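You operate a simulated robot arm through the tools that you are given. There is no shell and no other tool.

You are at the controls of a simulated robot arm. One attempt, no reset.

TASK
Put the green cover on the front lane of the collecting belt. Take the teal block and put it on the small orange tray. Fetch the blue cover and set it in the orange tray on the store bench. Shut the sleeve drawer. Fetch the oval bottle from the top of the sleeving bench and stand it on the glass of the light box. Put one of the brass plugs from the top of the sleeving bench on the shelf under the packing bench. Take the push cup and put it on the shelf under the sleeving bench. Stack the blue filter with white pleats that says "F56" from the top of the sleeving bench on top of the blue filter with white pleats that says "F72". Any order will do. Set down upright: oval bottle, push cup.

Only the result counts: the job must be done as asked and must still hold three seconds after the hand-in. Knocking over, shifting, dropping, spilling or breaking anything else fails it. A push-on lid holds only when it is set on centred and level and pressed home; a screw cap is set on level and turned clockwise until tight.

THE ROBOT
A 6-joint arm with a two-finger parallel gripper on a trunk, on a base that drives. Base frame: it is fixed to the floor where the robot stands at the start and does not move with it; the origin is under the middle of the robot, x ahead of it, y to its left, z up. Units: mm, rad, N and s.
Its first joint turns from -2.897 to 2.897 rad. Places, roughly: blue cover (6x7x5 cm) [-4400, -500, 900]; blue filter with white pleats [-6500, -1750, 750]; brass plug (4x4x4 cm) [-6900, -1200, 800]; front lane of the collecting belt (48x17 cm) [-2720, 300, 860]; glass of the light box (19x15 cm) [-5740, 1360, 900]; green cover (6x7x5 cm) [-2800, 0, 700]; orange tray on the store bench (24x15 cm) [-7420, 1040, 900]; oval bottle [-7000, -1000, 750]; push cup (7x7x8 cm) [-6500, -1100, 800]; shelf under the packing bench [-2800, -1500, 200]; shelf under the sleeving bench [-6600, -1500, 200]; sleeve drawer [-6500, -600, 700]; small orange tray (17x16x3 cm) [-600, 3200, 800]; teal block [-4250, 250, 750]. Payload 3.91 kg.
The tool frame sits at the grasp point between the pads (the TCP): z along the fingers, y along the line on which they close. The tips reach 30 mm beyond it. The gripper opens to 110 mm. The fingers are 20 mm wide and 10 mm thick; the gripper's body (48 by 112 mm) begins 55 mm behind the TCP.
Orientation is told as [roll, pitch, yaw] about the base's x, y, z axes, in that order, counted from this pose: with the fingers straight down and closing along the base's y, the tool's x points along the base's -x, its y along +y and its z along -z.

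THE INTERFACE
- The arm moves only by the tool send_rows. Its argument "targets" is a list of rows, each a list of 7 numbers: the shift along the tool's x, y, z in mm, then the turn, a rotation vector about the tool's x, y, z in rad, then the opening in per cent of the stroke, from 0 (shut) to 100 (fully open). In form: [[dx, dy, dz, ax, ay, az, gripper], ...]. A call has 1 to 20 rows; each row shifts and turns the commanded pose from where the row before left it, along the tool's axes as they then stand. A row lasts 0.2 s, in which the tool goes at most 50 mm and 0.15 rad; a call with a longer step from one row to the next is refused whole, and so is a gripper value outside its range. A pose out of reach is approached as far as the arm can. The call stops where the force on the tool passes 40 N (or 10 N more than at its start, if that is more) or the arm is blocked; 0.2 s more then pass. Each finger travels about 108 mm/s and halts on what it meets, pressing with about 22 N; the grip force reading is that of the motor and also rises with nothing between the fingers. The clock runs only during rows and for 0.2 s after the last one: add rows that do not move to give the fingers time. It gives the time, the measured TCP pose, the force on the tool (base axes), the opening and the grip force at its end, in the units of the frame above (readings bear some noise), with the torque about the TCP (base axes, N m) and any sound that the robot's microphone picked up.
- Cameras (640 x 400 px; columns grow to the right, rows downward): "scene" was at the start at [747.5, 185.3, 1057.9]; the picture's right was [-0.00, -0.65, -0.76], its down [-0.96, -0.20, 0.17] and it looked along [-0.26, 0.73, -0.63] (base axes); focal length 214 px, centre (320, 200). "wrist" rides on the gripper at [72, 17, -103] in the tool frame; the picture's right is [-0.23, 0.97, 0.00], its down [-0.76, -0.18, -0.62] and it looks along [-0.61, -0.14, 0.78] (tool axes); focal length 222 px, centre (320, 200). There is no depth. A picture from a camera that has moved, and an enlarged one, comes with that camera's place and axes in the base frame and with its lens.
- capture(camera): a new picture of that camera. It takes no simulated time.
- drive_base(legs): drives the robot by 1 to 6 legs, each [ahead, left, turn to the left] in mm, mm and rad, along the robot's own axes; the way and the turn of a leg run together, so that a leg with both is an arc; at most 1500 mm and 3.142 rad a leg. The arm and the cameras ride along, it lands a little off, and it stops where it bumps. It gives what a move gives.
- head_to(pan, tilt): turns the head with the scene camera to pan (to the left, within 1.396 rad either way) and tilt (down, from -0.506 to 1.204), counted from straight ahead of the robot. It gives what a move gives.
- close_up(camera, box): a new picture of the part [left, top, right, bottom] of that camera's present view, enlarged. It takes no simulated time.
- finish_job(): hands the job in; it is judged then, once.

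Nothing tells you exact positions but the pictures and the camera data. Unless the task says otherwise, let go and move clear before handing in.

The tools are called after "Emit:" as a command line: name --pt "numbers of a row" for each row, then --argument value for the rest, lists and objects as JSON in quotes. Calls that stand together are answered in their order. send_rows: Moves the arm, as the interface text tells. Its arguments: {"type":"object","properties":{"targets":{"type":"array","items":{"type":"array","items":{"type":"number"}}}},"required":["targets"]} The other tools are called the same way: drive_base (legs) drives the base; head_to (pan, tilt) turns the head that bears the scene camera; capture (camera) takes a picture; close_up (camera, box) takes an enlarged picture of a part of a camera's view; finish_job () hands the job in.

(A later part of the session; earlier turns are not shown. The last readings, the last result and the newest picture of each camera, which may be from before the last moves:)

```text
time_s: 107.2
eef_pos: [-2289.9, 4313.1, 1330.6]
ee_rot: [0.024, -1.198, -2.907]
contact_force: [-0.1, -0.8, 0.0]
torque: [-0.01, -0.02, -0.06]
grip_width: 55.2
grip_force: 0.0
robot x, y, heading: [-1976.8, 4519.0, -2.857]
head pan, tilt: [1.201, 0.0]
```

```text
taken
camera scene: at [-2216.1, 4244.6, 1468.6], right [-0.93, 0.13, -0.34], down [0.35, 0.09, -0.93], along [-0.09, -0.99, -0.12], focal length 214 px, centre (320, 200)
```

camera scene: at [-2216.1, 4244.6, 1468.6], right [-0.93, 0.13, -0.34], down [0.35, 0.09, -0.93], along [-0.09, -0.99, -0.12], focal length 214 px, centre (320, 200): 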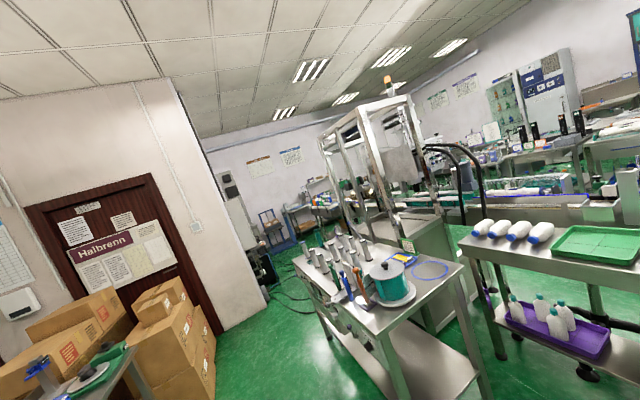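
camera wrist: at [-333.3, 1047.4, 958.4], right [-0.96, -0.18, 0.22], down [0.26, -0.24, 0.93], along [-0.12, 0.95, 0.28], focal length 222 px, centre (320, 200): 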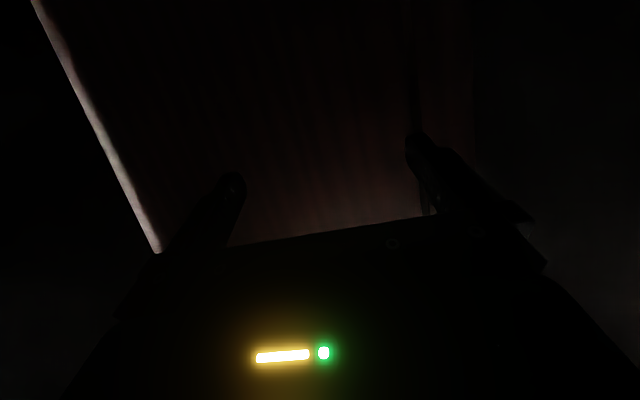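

I'm now behind the steel table; the aisle toward -y lies between the carton boxes and the small machine table. I'll turn to face down that aisle and drive along it.

Emit:
drive_base --legs '[[0, 0, 1.571], [1200, -130, 0], [1000, 0, 0]]'

Emit:
head_to --pan -0.4 --tilt 0

Emit:
capture --camera "scene"

Emit:
head_to --pan 0.3 --tilt 0.2

Emit:
capture --camera "scene"

```text
time_s: 121.9
eef_pos: [-1272.1, 2086.5, 1330.7]
ee_rot: [0.024, -1.198, -1.326]
contact_force: [0.6, -0.3, -0.1]
torque: [0.01, 0.0, -0.01]
grip_width: 54.8
grip_force: 0.1
robot x, y, heading: [-1482.8, 2403.2, -1.279]
head pan, tilt: [1.201, 0.0]
```

```text
time_s: 123.5
eef_pos: [-1272.9, 2087.4, 1330.7]
ee_rot: [0.022, -1.197, -1.325]
contact_force: [0.2, -0.2, -0.6]
torque: [0.02, 0.03, -0.03]
grip_width: 55.1
grip_force: 0.1
robot x, y, heading: [-1483.1, 2397.9, -1.281]
head pan, tilt: [-0.4, 0.0]
```

```text
taken
camera scene: at [-1304.4, 2079.6, 1449.2], right [-0.99, 0.11, 0.13], down [-0.09, 0.35, -0.93], along [-0.15, -0.93, -0.34], focal length 214 px, centre (320, 200)
```

scene: 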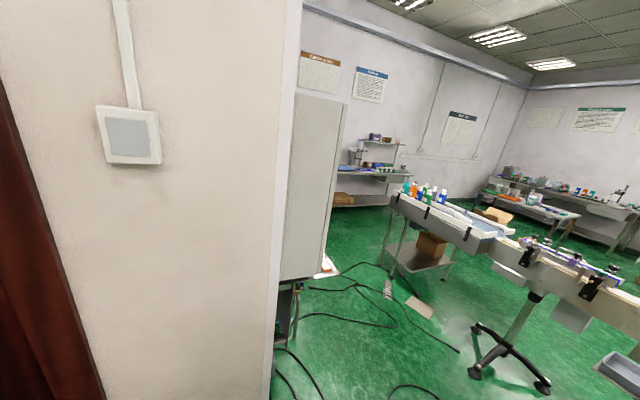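

```text
time_s: 124.6
eef_pos: [-1272.0, 2086.5, 1330.4]
ee_rot: [0.024, -1.197, -1.327]
contact_force: [-0.2, 0.4, 0.4]
torque: [0.02, 0.03, -0.01]
grip_width: 55.1
grip_force: 0.1
robot x, y, heading: [-1487.3, 2404.0, -1.279]
head pan, tilt: [0.3, 0.201]
```

```text
taken
camera scene: at [-1244.3, 2097.1, 1430.4], right [-0.85, -0.52, -0.12], down [-0.19, 0.5, -0.84], along [0.49, -0.69, -0.52], focal length 214 px, centre (320, 200)
```

scene: 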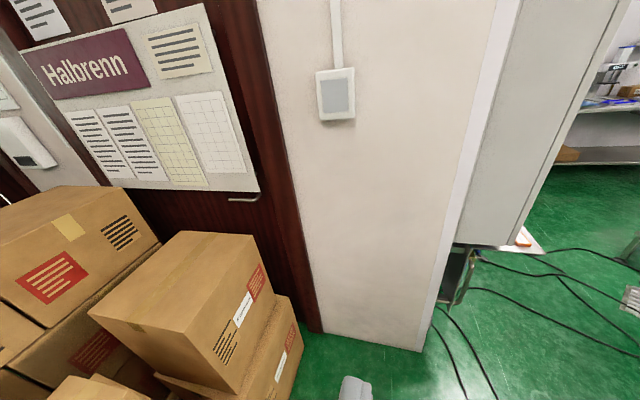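

I'm at the end of the closet; the collecting belt with coloured bottles is ahead to the right. I'll look right to check the space beside the machine before moving over.

Emit:
head_to --pan -1.1 --tilt 0.2

Emit:
capture --camera "scene"

```text
time_s: 126.2
eef_pos: [-1271.6, 2086.3, 1331.3]
ee_rot: [0.024, -1.196, -1.327]
contact_force: [0.3, -0.8, 0.4]
torque: [-0.03, 0.02, 0.0]
grip_width: 54.9
grip_force: 0.0
robot x, y, heading: [-1481.4, 2401.1, -1.278]
head pan, tilt: [-1.1, 0.201]
```

```text
taken
camera scene: at [-1362.5, 2109.8, 1446.4], right [-0.66, 0.68, 0.32], down [0.06, 0.47, -0.88], along [-0.75, -0.56, -0.36], focal length 214 px, centre (320, 200)
```

scene: 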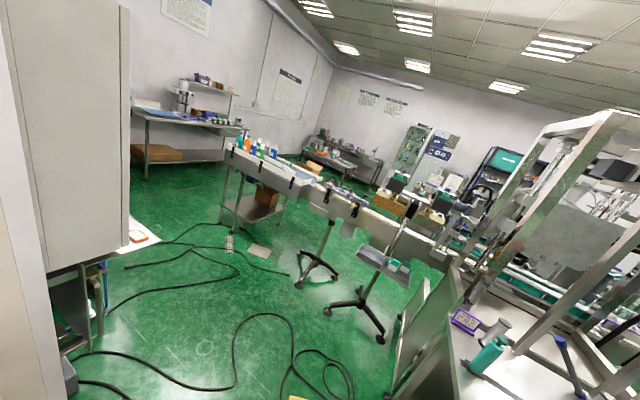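

The floor between the cabinet and the belts is clear except for floor cables. I'll move over and turn to face the collecting belt.

Emit:
drive_base --legs '[[350, -720, 0], [1150, 0, 0], [0, 0, -1.571]]'

Emit:
head_to --pan 0 --tilt 0.2

Emit:
capture --camera "scene"

```text
time_s: 128.8
eef_pos: [-1591.7, 1788.4, 1330.4]
ee_rot: [0.026, -1.198, -1.323]
contact_force: [-0.2, 0.5, 0.4]
torque: [-0.01, -0.04, 0.0]
grip_width: 55.2
grip_force: 0.0
robot x, y, heading: [-1801.7, 2105.9, -1.275]
head pan, tilt: [-1.1, 0.201]
stopped in leg 1: the robot was blocked; the commanded pose is now the measured one
```

```text
time_s: 130.1
eef_pos: [-1592.0, 1787.8, 1331.0]
ee_rot: [0.026, -1.197, -1.323]
contact_force: [-0.4, 0.3, -0.7]
torque: [-0.02, 0.0, 0.02]
grip_width: 54.9
grip_force: 0.1
robot x, y, heading: [-1799.7, 2101.6, -1.272]
head pan, tilt: [0.0, 0.201]
```

```text
taken
camera scene: at [-1589.4, 1787.9, 1428.8], right [-0.96, -0.27, -0.01], down [-0.14, 0.52, -0.84], along [0.23, -0.81, -0.54], focal length 214 px, centre (320, 200)
```

scene: 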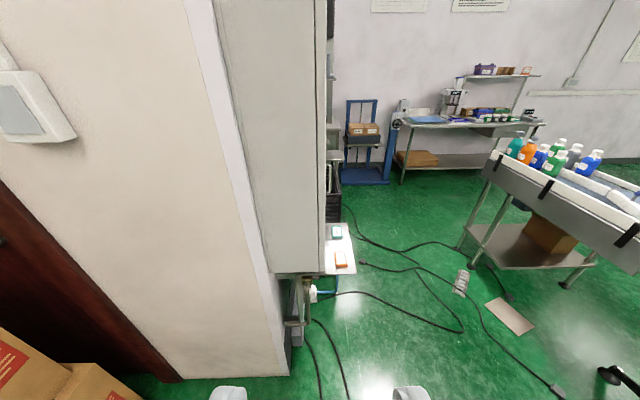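

The base bumped the machine on the right; I'll ease off, go ahead a bit, and then move right past its corner.

Emit:
drive_base --legs '[[0, 50, 0], [350, 0, 0]]'

Emit:
head_to --pan -1.39 --tilt 0.5

Emit:
capture --camera "scene"

```text
time_s: 133.0
eef_pos: [-1439.3, 1463.0, 1331.7]
ee_rot: [0.027, -1.198, -1.326]
contact_force: [-0.5, 0.3, -0.6]
torque: [-0.04, 0.0, -0.02]
grip_width: 55.1
grip_force: 0.1
robot x, y, heading: [-1652.1, 1781.0, -1.279]
head pan, tilt: [0.0, 0.201]
```

```text
time_s: 134.5
eef_pos: [-1441.3, 1462.7, 1330.6]
ee_rot: [0.026, -1.197, -1.324]
contact_force: [0.0, -0.4, 0.3]
torque: [0.0, -0.03, -0.01]
grip_width: 55.1
grip_force: 0.1
robot x, y, heading: [-1652.0, 1780.4, -1.282]
head pan, tilt: [-1.389, 0.499]
```

```text
taken
camera scene: at [-1546.1, 1517.9, 1430.1], right [-0.42, 0.83, 0.36], down [0.36, 0.51, -0.78], along [-0.84, -0.2, -0.51], focal length 214 px, centre (320, 200)
```

scene: 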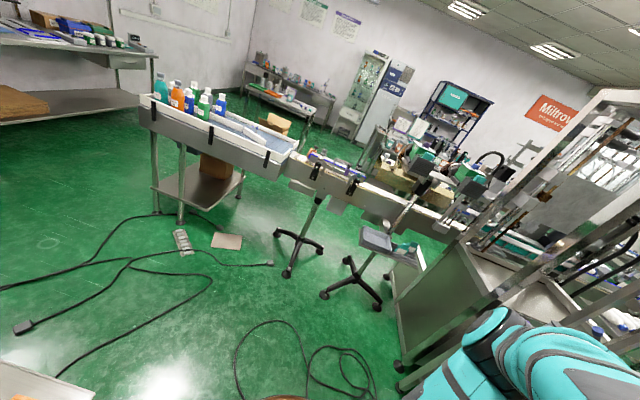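

Clear floor lies to the right now. I'll move right toward the open floor, then down toward the belt.

Emit:
drive_base --legs '[[60, 0, 0], [0, -500, 0]]'

```text
time_s: 136.7
eef_pos: [-1606.4, 1350.6, 1331.9]
ee_rot: [0.027, -1.2, -1.327]
contact_force: [-0.2, 0.0, -0.3]
torque: [0.0, -0.02, 0.02]
grip_width: 54.9
grip_force: 0.1
robot x, y, heading: [-1816.4, 1665.0, -1.281]
head pan, tilt: [-1.389, 0.499]
stopped in leg 2: the robot was blocked; the commanded pose is now the measured one
```

Blocked again on the right; I'll look down at the floor there to see what it is.

Emit:
head_to --pan -1.2 --tilt 1.0

Emit:
capture --camera "scene"

Emit:
head_to --pan -0.8 --tilt 0.6

Emit:
capture --camera "scene"

```text
time_s: 137.7
eef_pos: [-1605.5, 1352.1, 1331.0]
ee_rot: [0.025, -1.198, -1.327]
contact_force: [0.1, -0.3, 0.2]
torque: [0.0, 0.0, -0.01]
grip_width: 54.8
grip_force: 0.1
robot x, y, heading: [-1817.8, 1666.0, -1.286]
head pan, tilt: [-1.201, 1.0]
```

```text
taken
camera scene: at [-1689.5, 1419.3, 1389.0], right [-0.58, 0.74, 0.34], down [0.63, 0.67, -0.39], along [-0.51, -0.01, -0.86], focal length 214 px, centre (320, 200)
```

scene: 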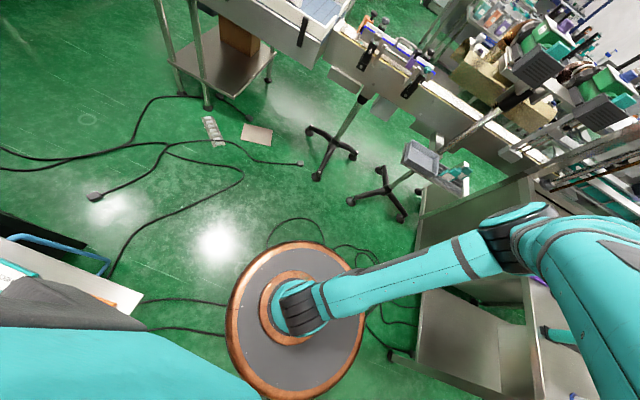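

```text
time_s: 138.5
eef_pos: [-1605.5, 1351.6, 1330.3]
ee_rot: [0.026, -1.196, -1.326]
contact_force: [-0.1, 0.8, 0.3]
torque: [0.02, 0.01, 0.02]
grip_width: 54.9
grip_force: 0.1
robot x, y, heading: [-1817.2, 1664.3, -1.277]
head pan, tilt: [-0.799, 0.6]
```

```text
taken
camera scene: at [-1676.0, 1375.9, 1405.4], right [-0.85, 0.46, 0.25], down [0.22, 0.75, -0.62], along [-0.48, -0.47, -0.74], focal length 214 px, centre (320, 200)
```

scene: 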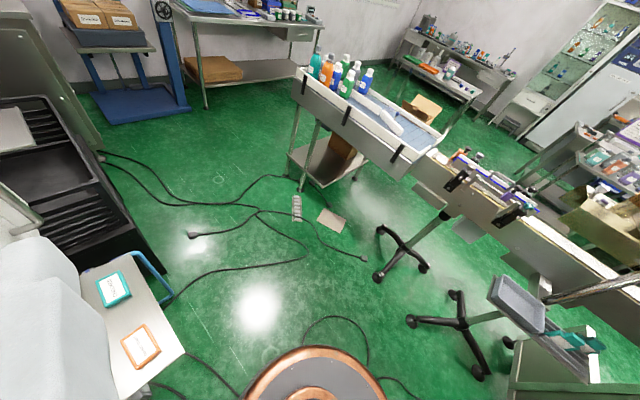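

The elbow of the folded arm is what sticks out and touches the machine frame, not the base. I'll ease off left and stretch the arm out ahead again so the elbow comes in.

Emit:
drive_base --legs '[[0, 60, 0]]'

Emit:
send_rows --pt "-15.7 0 40 0 0 0 50" --pt "-15.7 0 40 0 0 0 50" --pt "-15.7 0 40 0 0 0 50" --pt "-15.7 0 40 0 0 0 50" --pt "-15.7 0 40 0 0 0 50"

Emit:
head_to --pan -1.2 --tilt 1.0

Emit:
capture --camera "scene"

Emit:
capture --camera "wrist"

```text
time_s: 139.5
eef_pos: [-1549.6, 1368.4, 1329.9]
ee_rot: [0.025, -1.196, -1.327]
contact_force: [-0.4, 1.0, -0.6]
torque: [-0.02, 0.02, -0.01]
grip_width: 54.8
grip_force: 0.1
robot x, y, heading: [-1762.6, 1684.8, -1.276]
head pan, tilt: [-0.799, 0.6]
```

```text
time_s: 140.7
eef_pos: [-1494.3, 1164.2, 1331.5]
ee_rot: [0.028, -1.2, -1.33]
contact_force: [-0.5, 0.9, 0.6]
torque: [0.04, -0.08, -0.01]
grip_width: 55.0
grip_force: 0.2
robot x, y, heading: [-1763.8, 1686.6, -1.276]
head pan, tilt: [-0.799, 0.6]
```

```text
time_s: 141.6
eef_pos: [-1494.0, 1162.8, 1329.9]
ee_rot: [0.026, -1.197, -1.326]
contact_force: [0.1, -0.2, 0.4]
torque: [-0.01, -0.01, 0.0]
grip_width: 54.9
grip_force: 0.0
robot x, y, heading: [-1758.2, 1685.2, -1.275]
head pan, tilt: [-1.201, 1.0]
```

```text
taken
camera scene: at [-1577.5, 1231.1, 1389.1], right [-0.58, 0.74, 0.34], down [0.63, 0.67, -0.39], along [-0.51, -0.01, -0.86], focal length 214 px, centre (320, 200)
```

scene: 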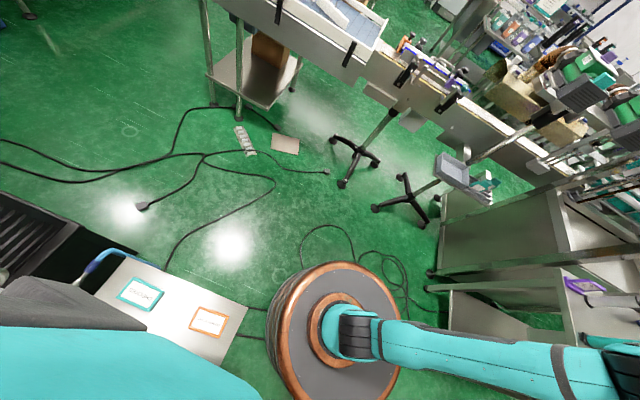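

```text
taken
camera wrist: at [-1509.8, 1286.9, 1301.0], right [0.96, 0.18, 0.22], down [-0.26, 0.24, 0.93], along [0.11, -0.95, 0.28], focal length 222 px, centre (320, 200)
```

wrist: 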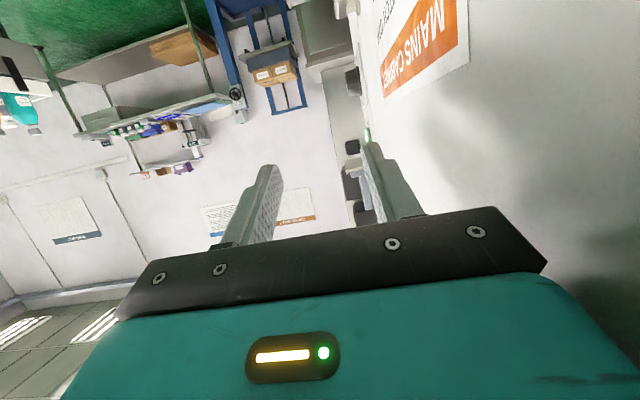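

The arm's elbow points behind the robot; moving ahead and to the right takes it away from the machine frame. I'll do that now, then turn to face the belt.

Emit:
drive_base --legs '[[250, -200, 0], [250, -250, 0], [400, 0, 0]]'

Emit:
head_to --pan -0.8 --tilt 0.3

Emit:
capture --camera "scene"

```text
time_s: 147.7
eef_pos: [-1638.0, 180.8, 1331.2]
ee_rot: [0.027, -1.197, -1.306]
contact_force: [-0.5, 0.1, 0.0]
torque: [-0.02, 0.02, -0.01]
grip_width: 55.1
grip_force: 0.0
robot x, y, heading: [-1912.5, 695.7, -1.26]
head pan, tilt: [-1.201, 1.0]
```

```text
time_s: 148.7
eef_pos: [-1637.6, 180.2, 1330.5]
ee_rot: [0.027, -1.196, -1.304]
contact_force: [-0.6, -0.1, -0.4]
torque: [0.04, -0.02, -0.01]
grip_width: 55.2
grip_force: 0.1
robot x, y, heading: [-1916.4, 694.8, -1.259]
head pan, tilt: [-0.799, 0.3]
```

```text
taken
camera scene: at [-1708.4, 189.6, 1429.9], right [-0.86, 0.44, 0.25], down [0.06, 0.58, -0.81], along [-0.51, -0.68, -0.53], focal length 214 px, centre (320, 200)
```

scene: 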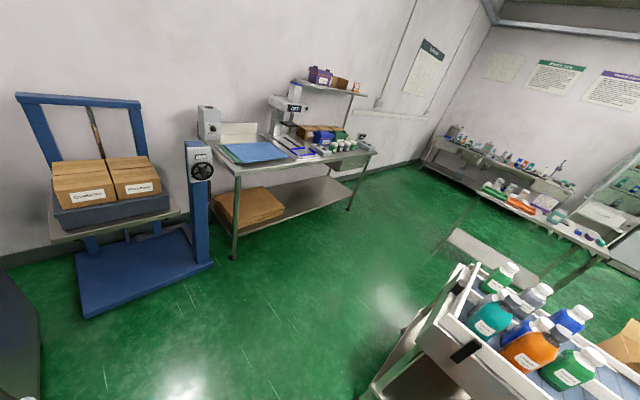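

The packing bench is by the wall and the belt with bottles is to the lower right. Now I turn right to face the belt.

Emit:
drive_base --legs '[[0, 0, -1.6]]'

Emit:
head_to --pan 0 --tilt 0.5

Emit:
capture --camera "scene"

Emit:
head_to --pan 0.3 --tilt 0.0

Emit:
capture --camera "scene"

```text
time_s: 153.0
eef_pos: [-2436.1, 428.7, 1330.3]
ee_rot: [0.028, -1.198, -2.896]
contact_force: [1.3, 0.1, 0.2]
torque: [-0.01, -0.01, -0.02]
grip_width: 55.0
grip_force: 0.1
robot x, y, heading: [-1919.1, 696.2, -2.852]
head pan, tilt: [-0.799, 0.3]
```

```text
time_s: 154.1
eef_pos: [-2435.8, 429.4, 1331.2]
ee_rot: [0.027, -1.199, -2.898]
contact_force: [0.2, -0.3, 0.6]
torque: [0.01, 0.02, -0.01]
grip_width: 55.4
grip_force: 0.1
robot x, y, heading: [-1914.8, 692.8, -2.85]
head pan, tilt: [0.0, 0.499]
```

```text
taken
camera scene: at [-2420.3, 432.0, 1404.0], right [-0.26, 0.96, -0.01], down [0.74, 0.2, -0.64], along [-0.62, -0.18, -0.77], focal length 214 px, centre (320, 200)
```

scene: 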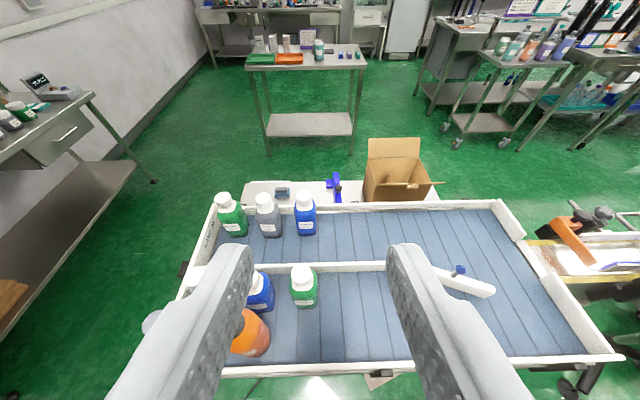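

```text
time_s: 155.1
eef_pos: [-2435.8, 428.1, 1330.3]
ee_rot: [0.028, -1.197, -2.898]
contact_force: [-1.2, -0.6, -0.1]
torque: [0.0, 0.0, 0.03]
grip_width: 55.1
grip_force: 0.0
robot x, y, heading: [-1913.1, 693.9, -2.85]
head pan, tilt: [0.3, 0.0]
```

```text
taken
camera scene: at [-2425.0, 403.5, 1448.9], right [-0.52, 0.85, -0.12], down [0.35, 0.09, -0.93], along [-0.78, -0.52, -0.35], focal length 214 px, centre (320, 200)
```

scene: 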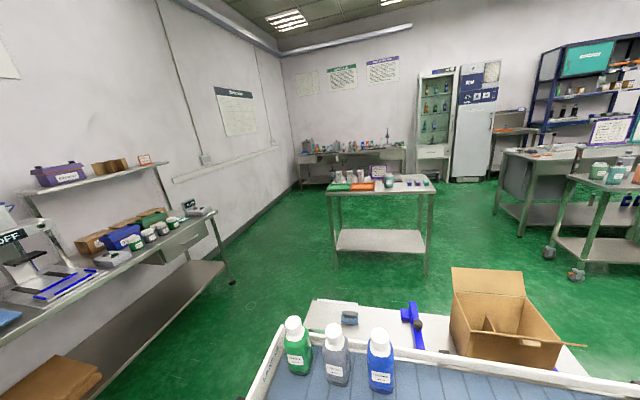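

The belt has two lanes with bottles on the left part, and a lower board behind it with a few things. I'll look closer for the green cover.

Emit:
head_to --pan 0.25 --tilt 0.35

Emit:
close_up --camera "scene" --box '[160, 100, 480, 300]'

Emit:
close_up --camera "scene" --box '[0, 0, 240, 150]'

Emit:
close_up --camera "scene" --box '[240, 0, 480, 150]'

```text
time_s: 155.9
eef_pos: [-2435.9, 428.1, 1330.9]
ee_rot: [0.027, -1.196, -2.898]
contact_force: [-0.1, 0.3, 0.3]
torque: [0.0, -0.01, 0.01]
grip_width: 55.0
grip_force: 0.1
robot x, y, heading: [-1913.5, 697.0, -2.85]
head pan, tilt: [0.25, 0.351]
```

```text
2.00 times, centred on (320, 200) of scene
camera zoom: at [-2418.3, 408.7, 1417.3], right [-0.48, 0.87, -0.1], down [0.61, 0.25, -0.75], along [-0.63, -0.42, -0.65], focal length 429 px, centre (320, 200)
```

zoom: 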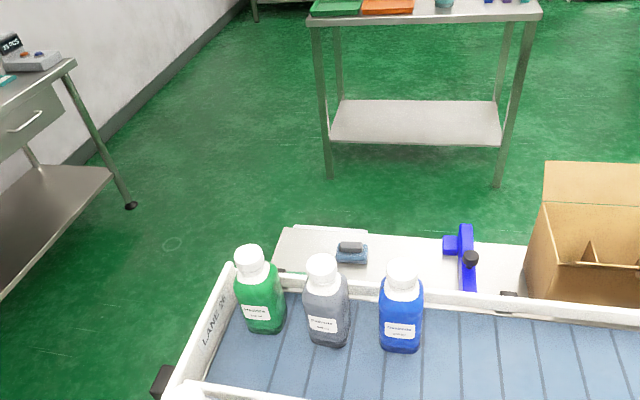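

```text
2.67 times, centred on (120, 75) of scene
camera zoom: at [-2418.3, 408.7, 1417.3], right [-0.48, 0.87, -0.1], down [0.61, 0.25, -0.75], along [-0.63, -0.42, -0.65], focal length 572 px, centre (853, 533)
```

zoom: 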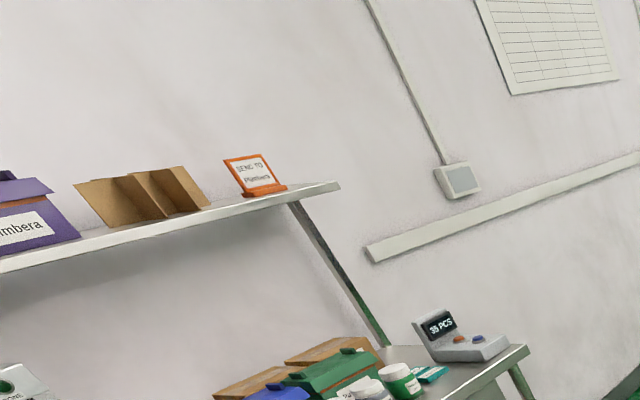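

```text
2.67 times, centred on (360, 75) of scene
camera zoom: at [-2418.3, 408.7, 1417.3], right [-0.48, 0.87, -0.1], down [0.61, 0.25, -0.75], along [-0.63, -0.42, -0.65], focal length 572 px, centre (213, 533)
```

zoom: 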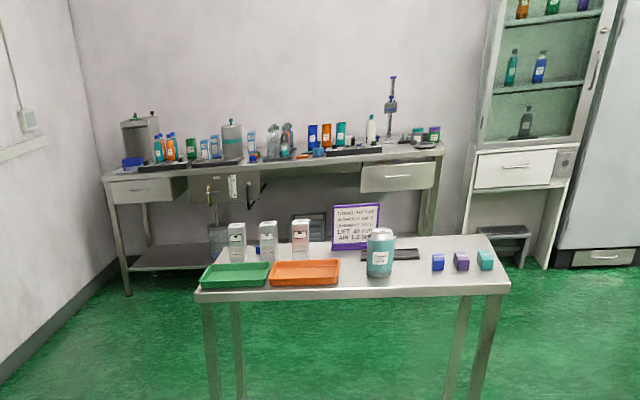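

I see the table with the small coloured cubes (teal block) and the sleeving bench behind it, but no green cover yet. I'll raise the camera and look over the belt onto the lower board.

Emit:
send_rows --pt "-36 0 6 0 0 0 50" --pt "-36 0 6 0 0 0 50" --pt "-36 0 6 0 0 0 50" --pt "-36 0 6 0 0 0 50" --pt "-36 0 6 0 0 0 50" --pt "-36 0 6 0 0 0 50"

Emit:
head_to --pan 0.1 --tilt 0.4

Emit:
capture --camera "scene"

Emit:
close_up --camera "scene" --box '[200, 130, 440, 280]'

```text
time_s: 157.3
eef_pos: [-2544.9, 401.1, 1522.2]
ee_rot: [0.026, -1.2, -2.898]
contact_force: [0.6, 0.4, 0.6]
torque: [-0.02, 0.02, 0.03]
grip_width: 54.9
grip_force: 0.1
robot x, y, heading: [-1914.4, 696.8, -2.85]
head pan, tilt: [0.25, 0.351]
```

```text
time_s: 158.0
eef_pos: [-2544.9, 399.2, 1520.6]
ee_rot: [0.028, -1.197, -2.897]
contact_force: [-0.1, -0.1, 0.6]
torque: [-0.01, 0.02, 0.02]
grip_width: 55.0
grip_force: 0.1
robot x, y, heading: [-1916.4, 694.7, -2.845]
head pan, tilt: [0.099, 0.4]
```

```text
taken
camera scene: at [-2531.2, 393.3, 1602.4], right [-0.35, 0.93, -0.05], down [0.66, 0.22, -0.72], along [-0.66, -0.28, -0.7], focal length 214 px, centre (320, 200)
```

scene: 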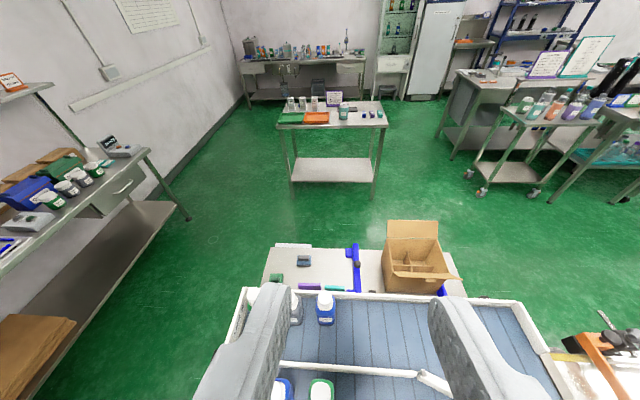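

```text
2.67 times, centred on (320, 205) of scene
camera zoom: at [-2531.2, 393.3, 1602.4], right [-0.35, 0.93, -0.05], down [0.66, 0.22, -0.72], along [-0.66, -0.28, -0.7], focal length 572 px, centre (320, 187)
```

zoom: 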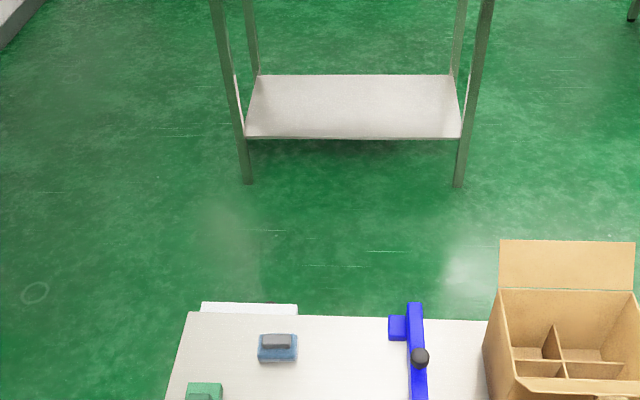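

The green cover shows at the left end of the low board behind the belt, near [-2858, 34]. The belt's lanes carry writing on the left wall; I'll read it to find out which lane is the front one.

Emit:
head_to --pan 0.35 --tilt 0.9

Emit:
capture --camera "scene"

Emit:
head_to --pan 0.7 --tilt 0.7

Emit:
capture --camera "scene"

```text
time_s: 158.9
eef_pos: [-2544.7, 400.3, 1521.3]
ee_rot: [0.027, -1.197, -2.896]
contact_force: [0.1, -1.0, -0.1]
torque: [-0.01, -0.01, 0.02]
grip_width: 55.1
grip_force: 0.1
robot x, y, heading: [-1916.0, 692.8, -2.856]
head pan, tilt: [0.351, 0.901]
```

```text
taken
camera scene: at [-2492.5, 386.3, 1570.2], right [-0.56, 0.82, -0.13], down [0.81, 0.5, -0.31], along [-0.19, -0.28, -0.94], focal length 214 px, centre (320, 200)
```

scene: 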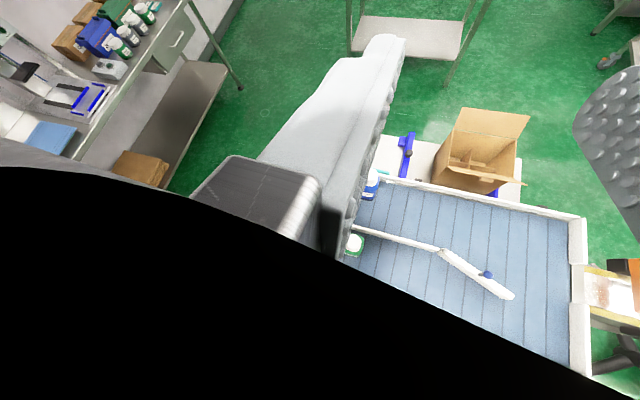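

```text
time_s: 159.8
eef_pos: [-2545.2, 399.4, 1521.4]
ee_rot: [0.027, -1.198, -2.896]
contact_force: [0.3, 0.1, 0.2]
torque: [0.0, 0.02, 0.01]
grip_width: 55.0
grip_force: 0.1
robot x, y, heading: [-1914.4, 696.3, -2.85]
head pan, tilt: [0.7, 0.7]
```

```text
taken
camera scene: at [-2485.2, 358.7, 1587.6], right [-0.78, 0.58, -0.24], down [0.6, 0.59, -0.54], along [-0.17, -0.56, -0.81], focal length 214 px, centre (320, 200)
```

scene: 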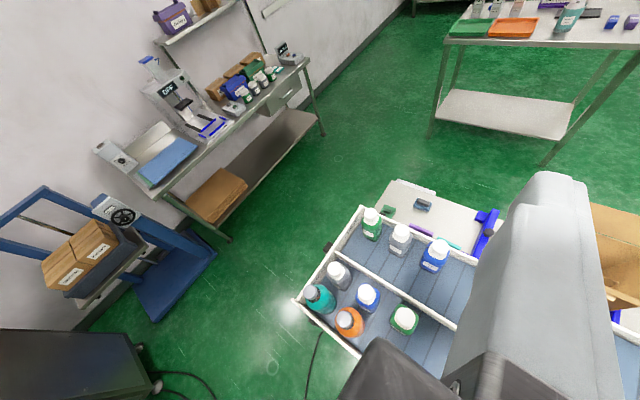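

Emit:
close_up --camera "scene" --box '[280, 190, 440, 290]'

Emit:
close_up --camera "scene" --box '[290, 270, 450, 370]'

Emit:
close_up --camera "scene" --box '[80, 40, 320, 190]'

```text
4.00 times, centred on (360, 240) of scene
camera zoom: at [-2485.2, 358.7, 1587.6], right [-0.78, 0.58, -0.24], down [0.6, 0.59, -0.54], along [-0.17, -0.56, -0.81], focal length 858 px, centre (160, 40)
```

zoom: 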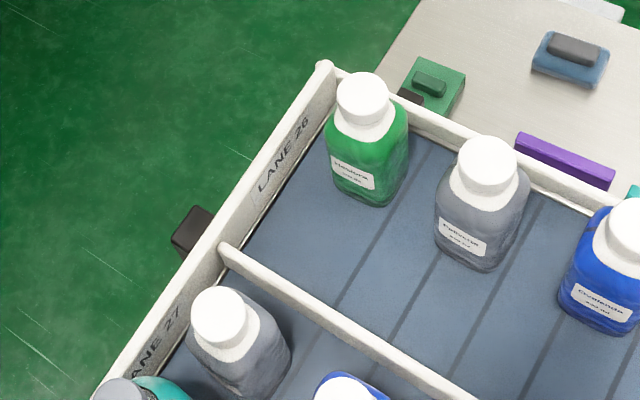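

```text
4.00 times, centred on (370, 320) of scene
camera zoom: at [-2485.2, 358.7, 1587.6], right [-0.78, 0.58, -0.24], down [0.6, 0.59, -0.54], along [-0.17, -0.56, -0.81], focal length 858 px, centre (120, -280)
```

zoom: 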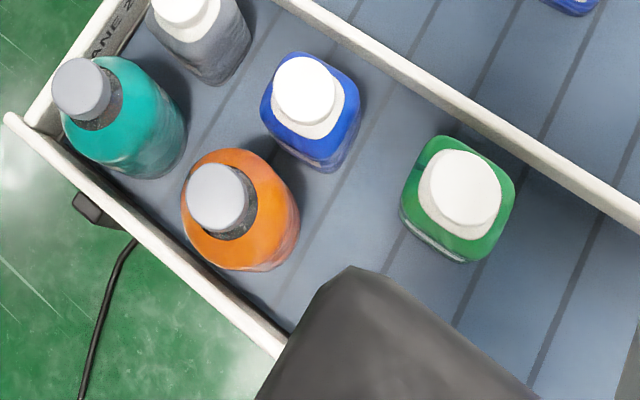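

```text
2.67 times, centred on (200, 115) of scene
camera zoom: at [-2485.2, 358.7, 1587.6], right [-0.78, 0.58, -0.24], down [0.6, 0.59, -0.54], along [-0.17, -0.56, -0.81], focal length 572 px, centre (640, 427)
```

zoom: 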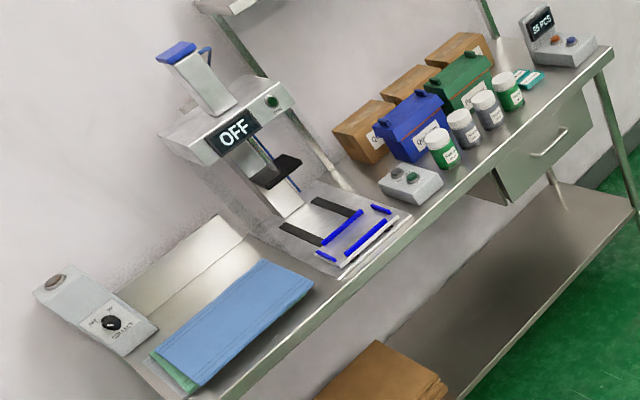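

Lane 26 (the lane next to the low board) matches the given place of the front lane, with free room right of its three bottles. I'll go around the left end of the belt to the board's side and work from there.

Emit:
drive_base --legs '[[0, 980, 0], [1000, 0, 0], [640, 0, 0]]'

Emit:
head_to --pan -1.0 --tilt 0.3

Emit:
capture --camera "scene"

```text
time_s: 172.9
eef_pos: [-3850.2, -1020.1, 1521.4]
ee_rot: [0.025, -1.197, -2.897]
contact_force: [0.7, -0.8, 0.2]
torque: [0.02, 0.01, -0.02]
grip_width: 54.9
grip_force: 0.0
robot x, y, heading: [-3220.6, -724.1, -2.845]
head pan, tilt: [0.7, 0.7]
```

```text
time_s: 174.6
eef_pos: [-3849.4, -1020.1, 1521.8]
ee_rot: [0.026, -1.197, -2.896]
contact_force: [0.3, -0.4, -0.5]
torque: [-0.01, 0.06, -0.01]
grip_width: 54.9
grip_force: 0.0
robot x, y, heading: [-3222.1, -724.4, -2.845]
head pan, tilt: [-1.0, 0.3]
```

```text
taken
camera scene: at [-3825.0, -933.3, 1625.5], right [0.61, 0.73, 0.3], down [0.55, -0.12, -0.83], along [-0.57, 0.67, -0.47], focal length 214 px, centre (320, 200)
```

scene: 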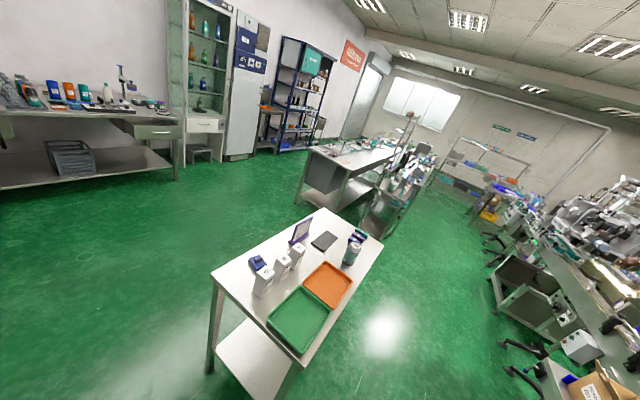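

The blue cover is on the table ahead, beside white canisters. I'm in the aisle now; I'll strafe to the board's middle and turn round to face the belt.

Emit:
drive_base --legs '[[0, -790, 0], [0, 0, 3.13]]'

Emit:
head_to --pan 0 --tilt 0.6

Emit:
capture --camera "scene"

```text
time_s: 186.0
eef_pos: [-2788.8, 256.7, 1520.5]
ee_rot: [0.026, -1.197, 0.113]
contact_force: [-0.6, 1.2, 0.2]
torque: [0.0, -0.01, -0.01]
grip_width: 55.1
grip_force: 0.1
robot x, y, heading: [-3452.5, 48.8, 0.159]
head pan, tilt: [-1.0, 0.3]
```

```text
time_s: 187.3
eef_pos: [-2789.8, 258.0, 1520.7]
ee_rot: [0.026, -1.197, 0.113]
contact_force: [-0.3, -1.0, 0.0]
torque: [0.0, 0.01, 0.01]
grip_width: 55.1
grip_force: 0.0
robot x, y, heading: [-3452.1, 43.9, 0.158]
head pan, tilt: [0.0, 0.6]
```

```text
taken
camera scene: at [-2804.4, 253.8, 1586.9], right [0.14, -0.99, -0.01], down [-0.82, -0.11, -0.56], along [0.56, 0.08, -0.83], focal length 214 px, centre (320, 200)
```

scene: 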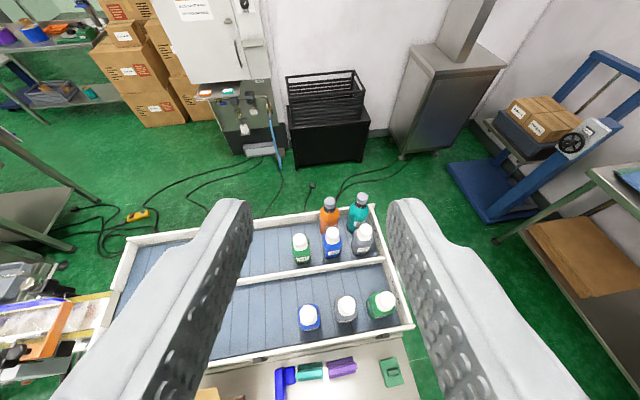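

I'm a bit off in heading; I'll correct it so the tool squares with the belt, then point the tool down with the gripper open.

Emit:
drive_base --legs '[[0, 0, 0.12]]'

Emit:
send_rows --pt "0 0 0 0 0.15 0 100" --pt "0 0 0 0 0.15 0 100" --pt "0 0 0 0 0.15 0 100" --pt "0 0 0 0 0.15 0 100" --pt "0 0 0 0 0.15 0 100" --pt "0 0 0 0 0.15 0 100" --pt "0 0 0 0 0.15 0 100" --pt "0 0 0 0 0.147 0 100"

Emit:
head_to --pan 0 --tilt 0.2

Emit:
capture --camera "scene"

Emit:
capture --camera "wrist"

```text
time_s: 188.3
eef_pos: [-2819.7, 339.0, 1522.2]
ee_rot: [0.027, -1.197, 0.238]
contact_force: [-0.5, 0.0, 0.0]
torque: [0.0, -0.03, 0.0]
grip_width: 55.1
grip_force: 0.0
robot x, y, heading: [-3452.6, 48.6, 0.278]
head pan, tilt: [0.0, 0.6]
```

```text
time_s: 190.1
eef_pos: [-2877.1, 309.6, 1308.1]
ee_rot: [0.012, -0.024, 0.26]
contact_force: [-0.3, 0.1, -0.5]
torque: [0.0, -0.03, 0.0]
grip_width: 110.0
grip_force: 0.1
out of reach, approached as far as the arm can: row 4, 5, 6, 7, 8
robot x, y, heading: [-3449.6, 40.7, 0.282]
head pan, tilt: [0.0, 0.6]
```

```text
time_s: 190.9
eef_pos: [-2877.0, 309.3, 1308.9]
ee_rot: [0.014, -0.027, 0.261]
contact_force: [-0.2, -1.3, 0.0]
torque: [0.02, 0.02, -0.01]
grip_width: 109.7
grip_force: 0.0
robot x, y, heading: [-3451.9, 44.4, 0.285]
head pan, tilt: [0.0, 0.201]
```

```text
taken
camera scene: at [-2786.1, 331.8, 1347.8], right [0.26, -0.97, -0.01], down [-0.95, -0.26, 0.17], along [-0.17, -0.03, -0.98], focal length 214 px, centre (320, 200)
```

scene: 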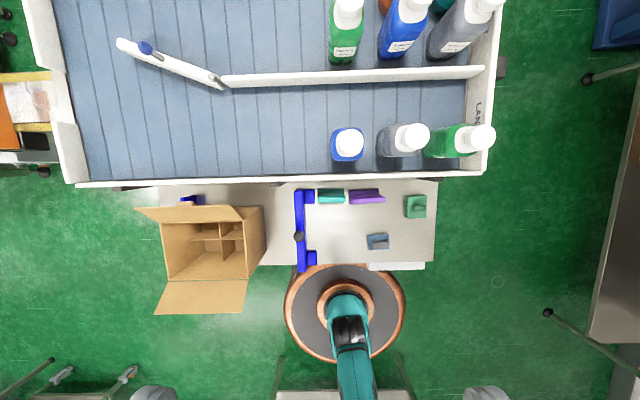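

```text
taken
camera wrist: at [-2953.4, 306.1, 1410.7], right [-0.03, 1.0, 0.02], down [0.77, 0.01, 0.64], along [0.64, 0.04, -0.77], focal length 222 px, centre (320, 200)
```

wrist: 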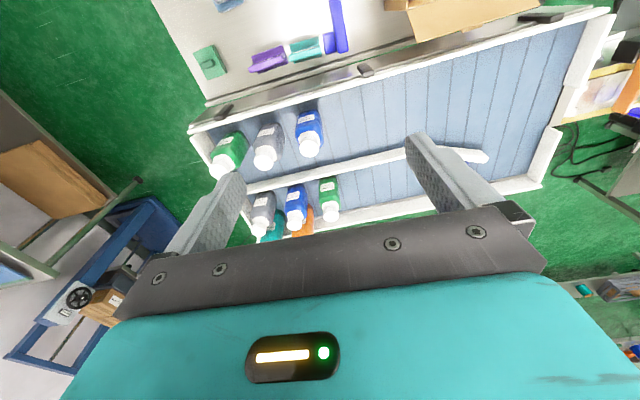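

Now there's a clear view from above: the green cover lies at the right of the board. I'll zoom in on it for its place and orientation.

Emit:
close_up --camera "scene" --box '[360, 170, 456, 230]'

Emit:
close_up --camera "wrist" --box '[170, 30, 266, 90]'

```text
6.67 times, centred on (408, 200) of scene
camera zoom: at [-2786.1, 331.8, 1347.8], right [0.26, -0.97, -0.01], down [-0.95, -0.26, 0.17], along [-0.17, -0.03, -0.98], focal length 1430 px, centre (-267, 200)
```

zoom: 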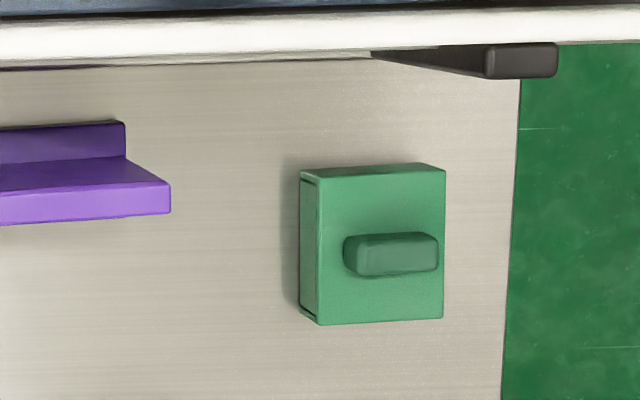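

```text
6.67 times, centred on (218, 60) of wrist
camera zoom: at [-2953.4, 306.1, 1410.7], right [-0.03, 1.0, 0.02], down [0.77, 0.01, 0.64], along [0.64, 0.04, -0.77], focal length 1481 px, centre (1000, 1133)
```

zoom: 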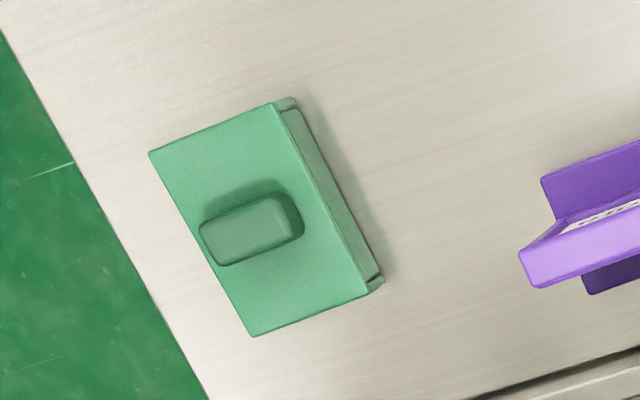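

I'll come down part way and shift toward the cover, checking where the commanded pose really is.

Emit:
send_rows --pt "5 -40 30 0 0 0 100" --pt "5 -40 30 0 0 0 100" --pt "5 -40 30 0 0 0 100" --pt "5 -40 30 0 0 0 100" --pt "5 -40 30 0 0 0 100" --pt "5 -40 30 0 0 0 100" --pt "5 -37 30 0 0 0 100"

```text
refused: row 1 steps farther than a row can; nothing moved
```

Emit:
send_rows --pt "5 -38 28 0 0 0 100" --pt "5 -38 28 0 0 0 100" --pt "5 -38 28 0 0 0 100" --pt "5 -38 28 0 0 0 100" --pt "5 -38 28 0 0 0 100" --pt "5 -38 28 0 0 0 100" --pt "5 -38 28 0 0 0 100"

```text
time_s: 192.5
eef_pos: [-2843.7, 42.3, 1105.3]
ee_rot: [0.01, -0.001, 0.26]
contact_force: [0.3, 0.3, -0.2]
torque: [-0.01, 0.02, 0.0]
grip_width: 109.9
grip_force: 0.0
robot x, y, heading: [-3454.1, 45.3, 0.29]
head pan, tilt: [0.0, 0.201]
```

Emit:
head_to --pan 0 --tilt 0.45

Emit:
capture --camera "scene"

Emit:
capture --camera "wrist"

```text
time_s: 193.3
eef_pos: [-2844.5, 42.5, 1107.3]
ee_rot: [0.009, -0.001, 0.262]
contact_force: [-0.3, 0.5, 0.3]
torque: [-0.01, 0.0, -0.05]
grip_width: 110.1
grip_force: 0.0
robot x, y, heading: [-3451.8, 45.4, 0.282]
head pan, tilt: [0.0, 0.45]
```

```text
taken
camera scene: at [-2774.5, 59.0, 1144.5], right [0.26, -0.97, -0.01], down [-0.87, -0.24, 0.43], along [-0.42, -0.1, -0.9], focal length 214 px, centre (320, 200)
```

scene: 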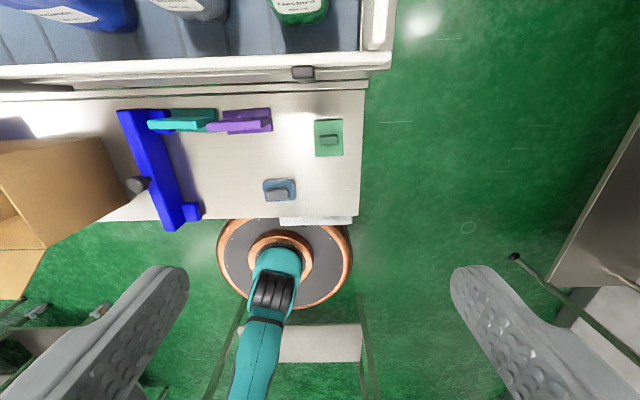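

```text
taken
camera wrist: at [-2918.0, 40.0, 1210.1], right [-0.03, 1.0, 0.01], down [0.78, 0.02, 0.62], along [0.62, 0.03, -0.78], focal length 222 px, centre (320, 200)
```

wrist: 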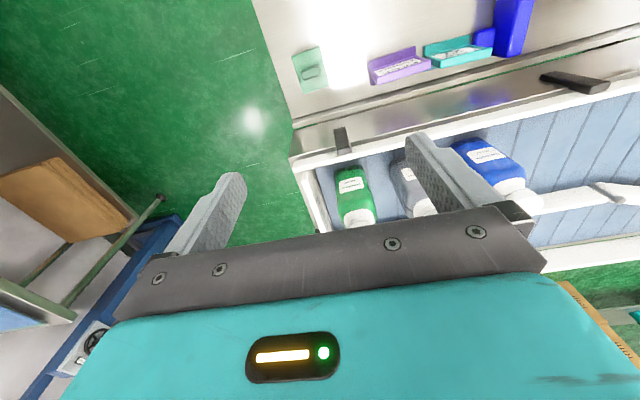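

Cover centre is about [-2844, 30]. I'll line up over it and descend to just above it, then check.

Emit:
send_rows --pt "1 -4 48 0 0 0 100" --pt "1 -4 48 0 0 0 100" --pt "1 -4 48 0 0 0 100" --pt "0 0 48 0 0 0 100" --pt "0 0 48 0 0 0 100" --pt "0 0 45 0 0 0 100"

Emit:
capture --camera "scene"

Emit:
capture --camera "wrist"

```text
time_s: 194.7
eef_pos: [-2842.1, 35.3, 823.6]
ee_rot: [0.008, -0.007, 0.26]
contact_force: [-10.3, -4.6, 17.6]
torque: [1.26, -2.18, 0.25]
grip_width: 110.0
grip_force: 0.0
robot x, y, heading: [-3453.4, 49.3, 0.28]
head pan, tilt: [0.0, 0.45]
```

```text
taken
camera scene: at [-2774.6, 51.7, 861.4], right [0.26, -0.97, -0.02], down [-0.87, -0.24, 0.44], along [-0.43, -0.1, -0.9], focal length 214 px, centre (320, 200)
```

scene: 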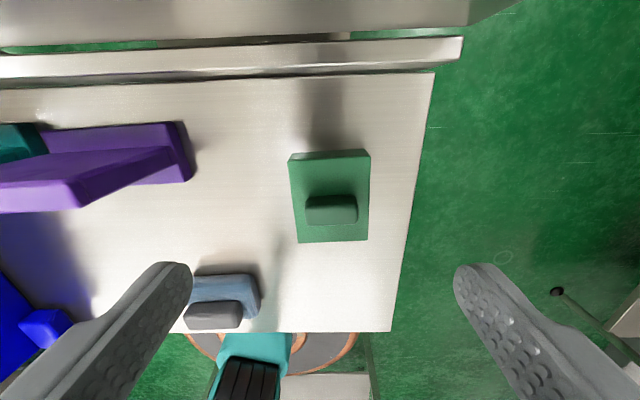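

```text
taken
camera wrist: at [-2917.5, 32.2, 926.4], right [-0.03, 1.0, 0.01], down [0.78, 0.02, 0.63], along [0.62, 0.03, -0.78], focal length 222 px, centre (320, 200)
```

wrist: 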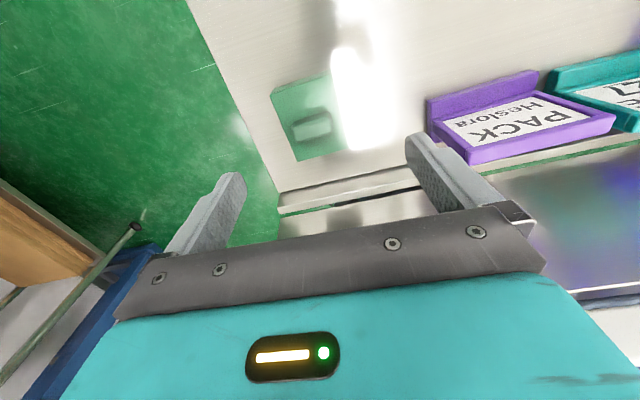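

Something of the tool (the camera head in front of the gripper) touches the belt wall. I'll go back up and turn the tool 90° clockwise so that the head points to the free side, then come down again.

Emit:
send_rows --pt "0 0 -40 0 0 0 100" --pt "0 0 -40 0 0 0 100" --pt "0 0 -40 0 0 0 100" --pt "0 0 -30 0 0 0 100"

Emit:
send_rows --pt "0 0 0 0 0 0.143 100" --pt "0 0 0 0 0 0.143 100" --pt "0 0 0 0 0 0.143 100" --pt "0 0 0 0 0 0.143 100" --pt "0 0 0 0 0 0.143 100" --pt "0 0 0 0 0 0.143 100" --pt "0 0 0 0 0 0.143 100" --pt "0 0 0 0 0 0.143 100" --pt "0 0 0 0 0 0.143 100" --pt "0 0 0 0 0 0.143 100" --pt "0 0 0 0 0 0.141 100"

Emit:
capture --camera "scene"

Emit:
capture --camera "wrist"

```text
time_s: 195.7
eef_pos: [-2842.5, 33.3, 976.1]
ee_rot: [0.01, 0.0, 0.262]
contact_force: [0.6, -0.1, -0.2]
torque: [-0.01, 0.04, -0.01]
grip_width: 110.1
grip_force: 0.1
robot x, y, heading: [-3452.0, 45.3, 0.28]
head pan, tilt: [0.0, 0.45]
```

```text
time_s: 198.1
eef_pos: [-2842.0, 32.8, 974.9]
ee_rot: [0.001, 0.011, -1.311]
contact_force: [-0.5, 0.7, 0.0]
torque: [0.01, 0.01, -0.01]
grip_width: 109.9
grip_force: 0.1
robot x, y, heading: [-3450.5, 48.7, 0.286]
head pan, tilt: [0.0, 0.45]
```

```text
taken
camera scene: at [-2821.2, -34.1, 1011.7], right [-0.97, -0.26, 0.0], down [-0.23, 0.87, 0.44], along [-0.11, 0.43, -0.9], focal length 214 px, centre (320, 200)
```

scene: 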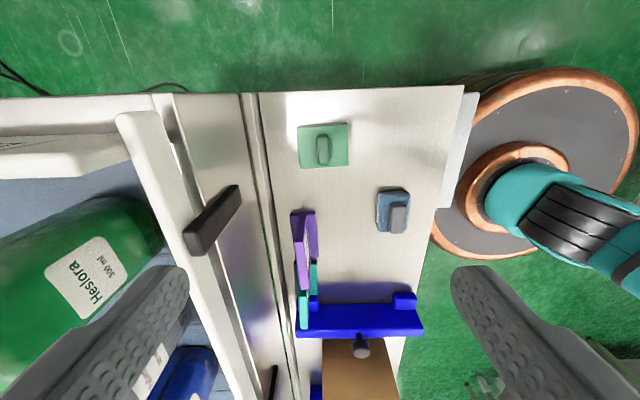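

```text
taken
camera wrist: at [-2844.1, 107.3, 1078.7], right [1.0, 0.03, 0.0], down [0.02, -0.79, 0.62], along [0.02, -0.62, -0.79], focal length 222 px, centre (320, 200)
```

wrist: 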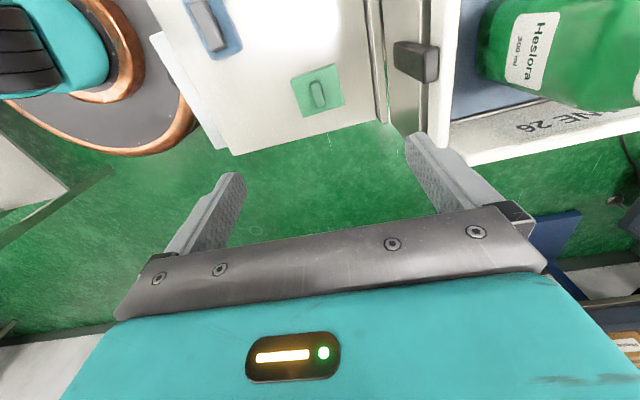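

The head is now on the free side. I'll narrow the opening a bit to clear the clamp on the belt wall and descend to just above the cover.

Emit:
send_rows --pt "-1 -1.5 45 0 0 0 84" --pt "-1 -1.5 45 0 0 0 84" --pt "-1 -1 45 0 0 0 84" --pt "0 0 40 0 0 0 84"

Emit:
capture --camera "scene"

Emit:
capture --camera "wrist"

```text
time_s: 199.1
eef_pos: [-2846.3, 30.8, 799.6]
ee_rot: [0.003, 0.008, -1.309]
contact_force: [-0.7, 0.1, 1.2]
torque: [-0.03, 0.0, -0.02]
grip_width: 92.4
grip_force: 0.1
robot x, y, heading: [-3452.8, 46.0, 0.285]
head pan, tilt: [0.0, 0.45]
```

```text
taken
camera scene: at [-2825.5, -36.5, 836.5], right [-0.97, -0.26, 0.0], down [-0.23, 0.87, 0.44], along [-0.11, 0.43, -0.9], focal length 214 px, centre (320, 200)
```

scene: 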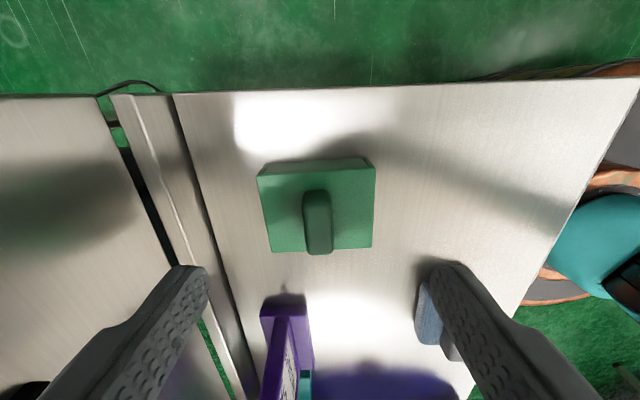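

```text
taken
camera wrist: at [-2848.6, 104.8, 903.5], right [1.0, 0.03, 0.0], down [0.02, -0.79, 0.62], along [0.02, -0.62, -0.79], focal length 222 px, centre (320, 200)
```

wrist: 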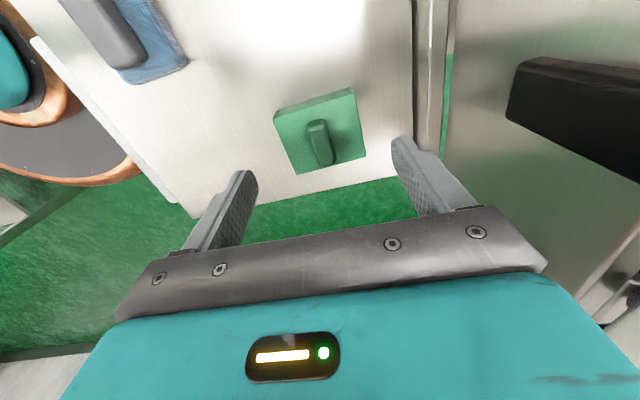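

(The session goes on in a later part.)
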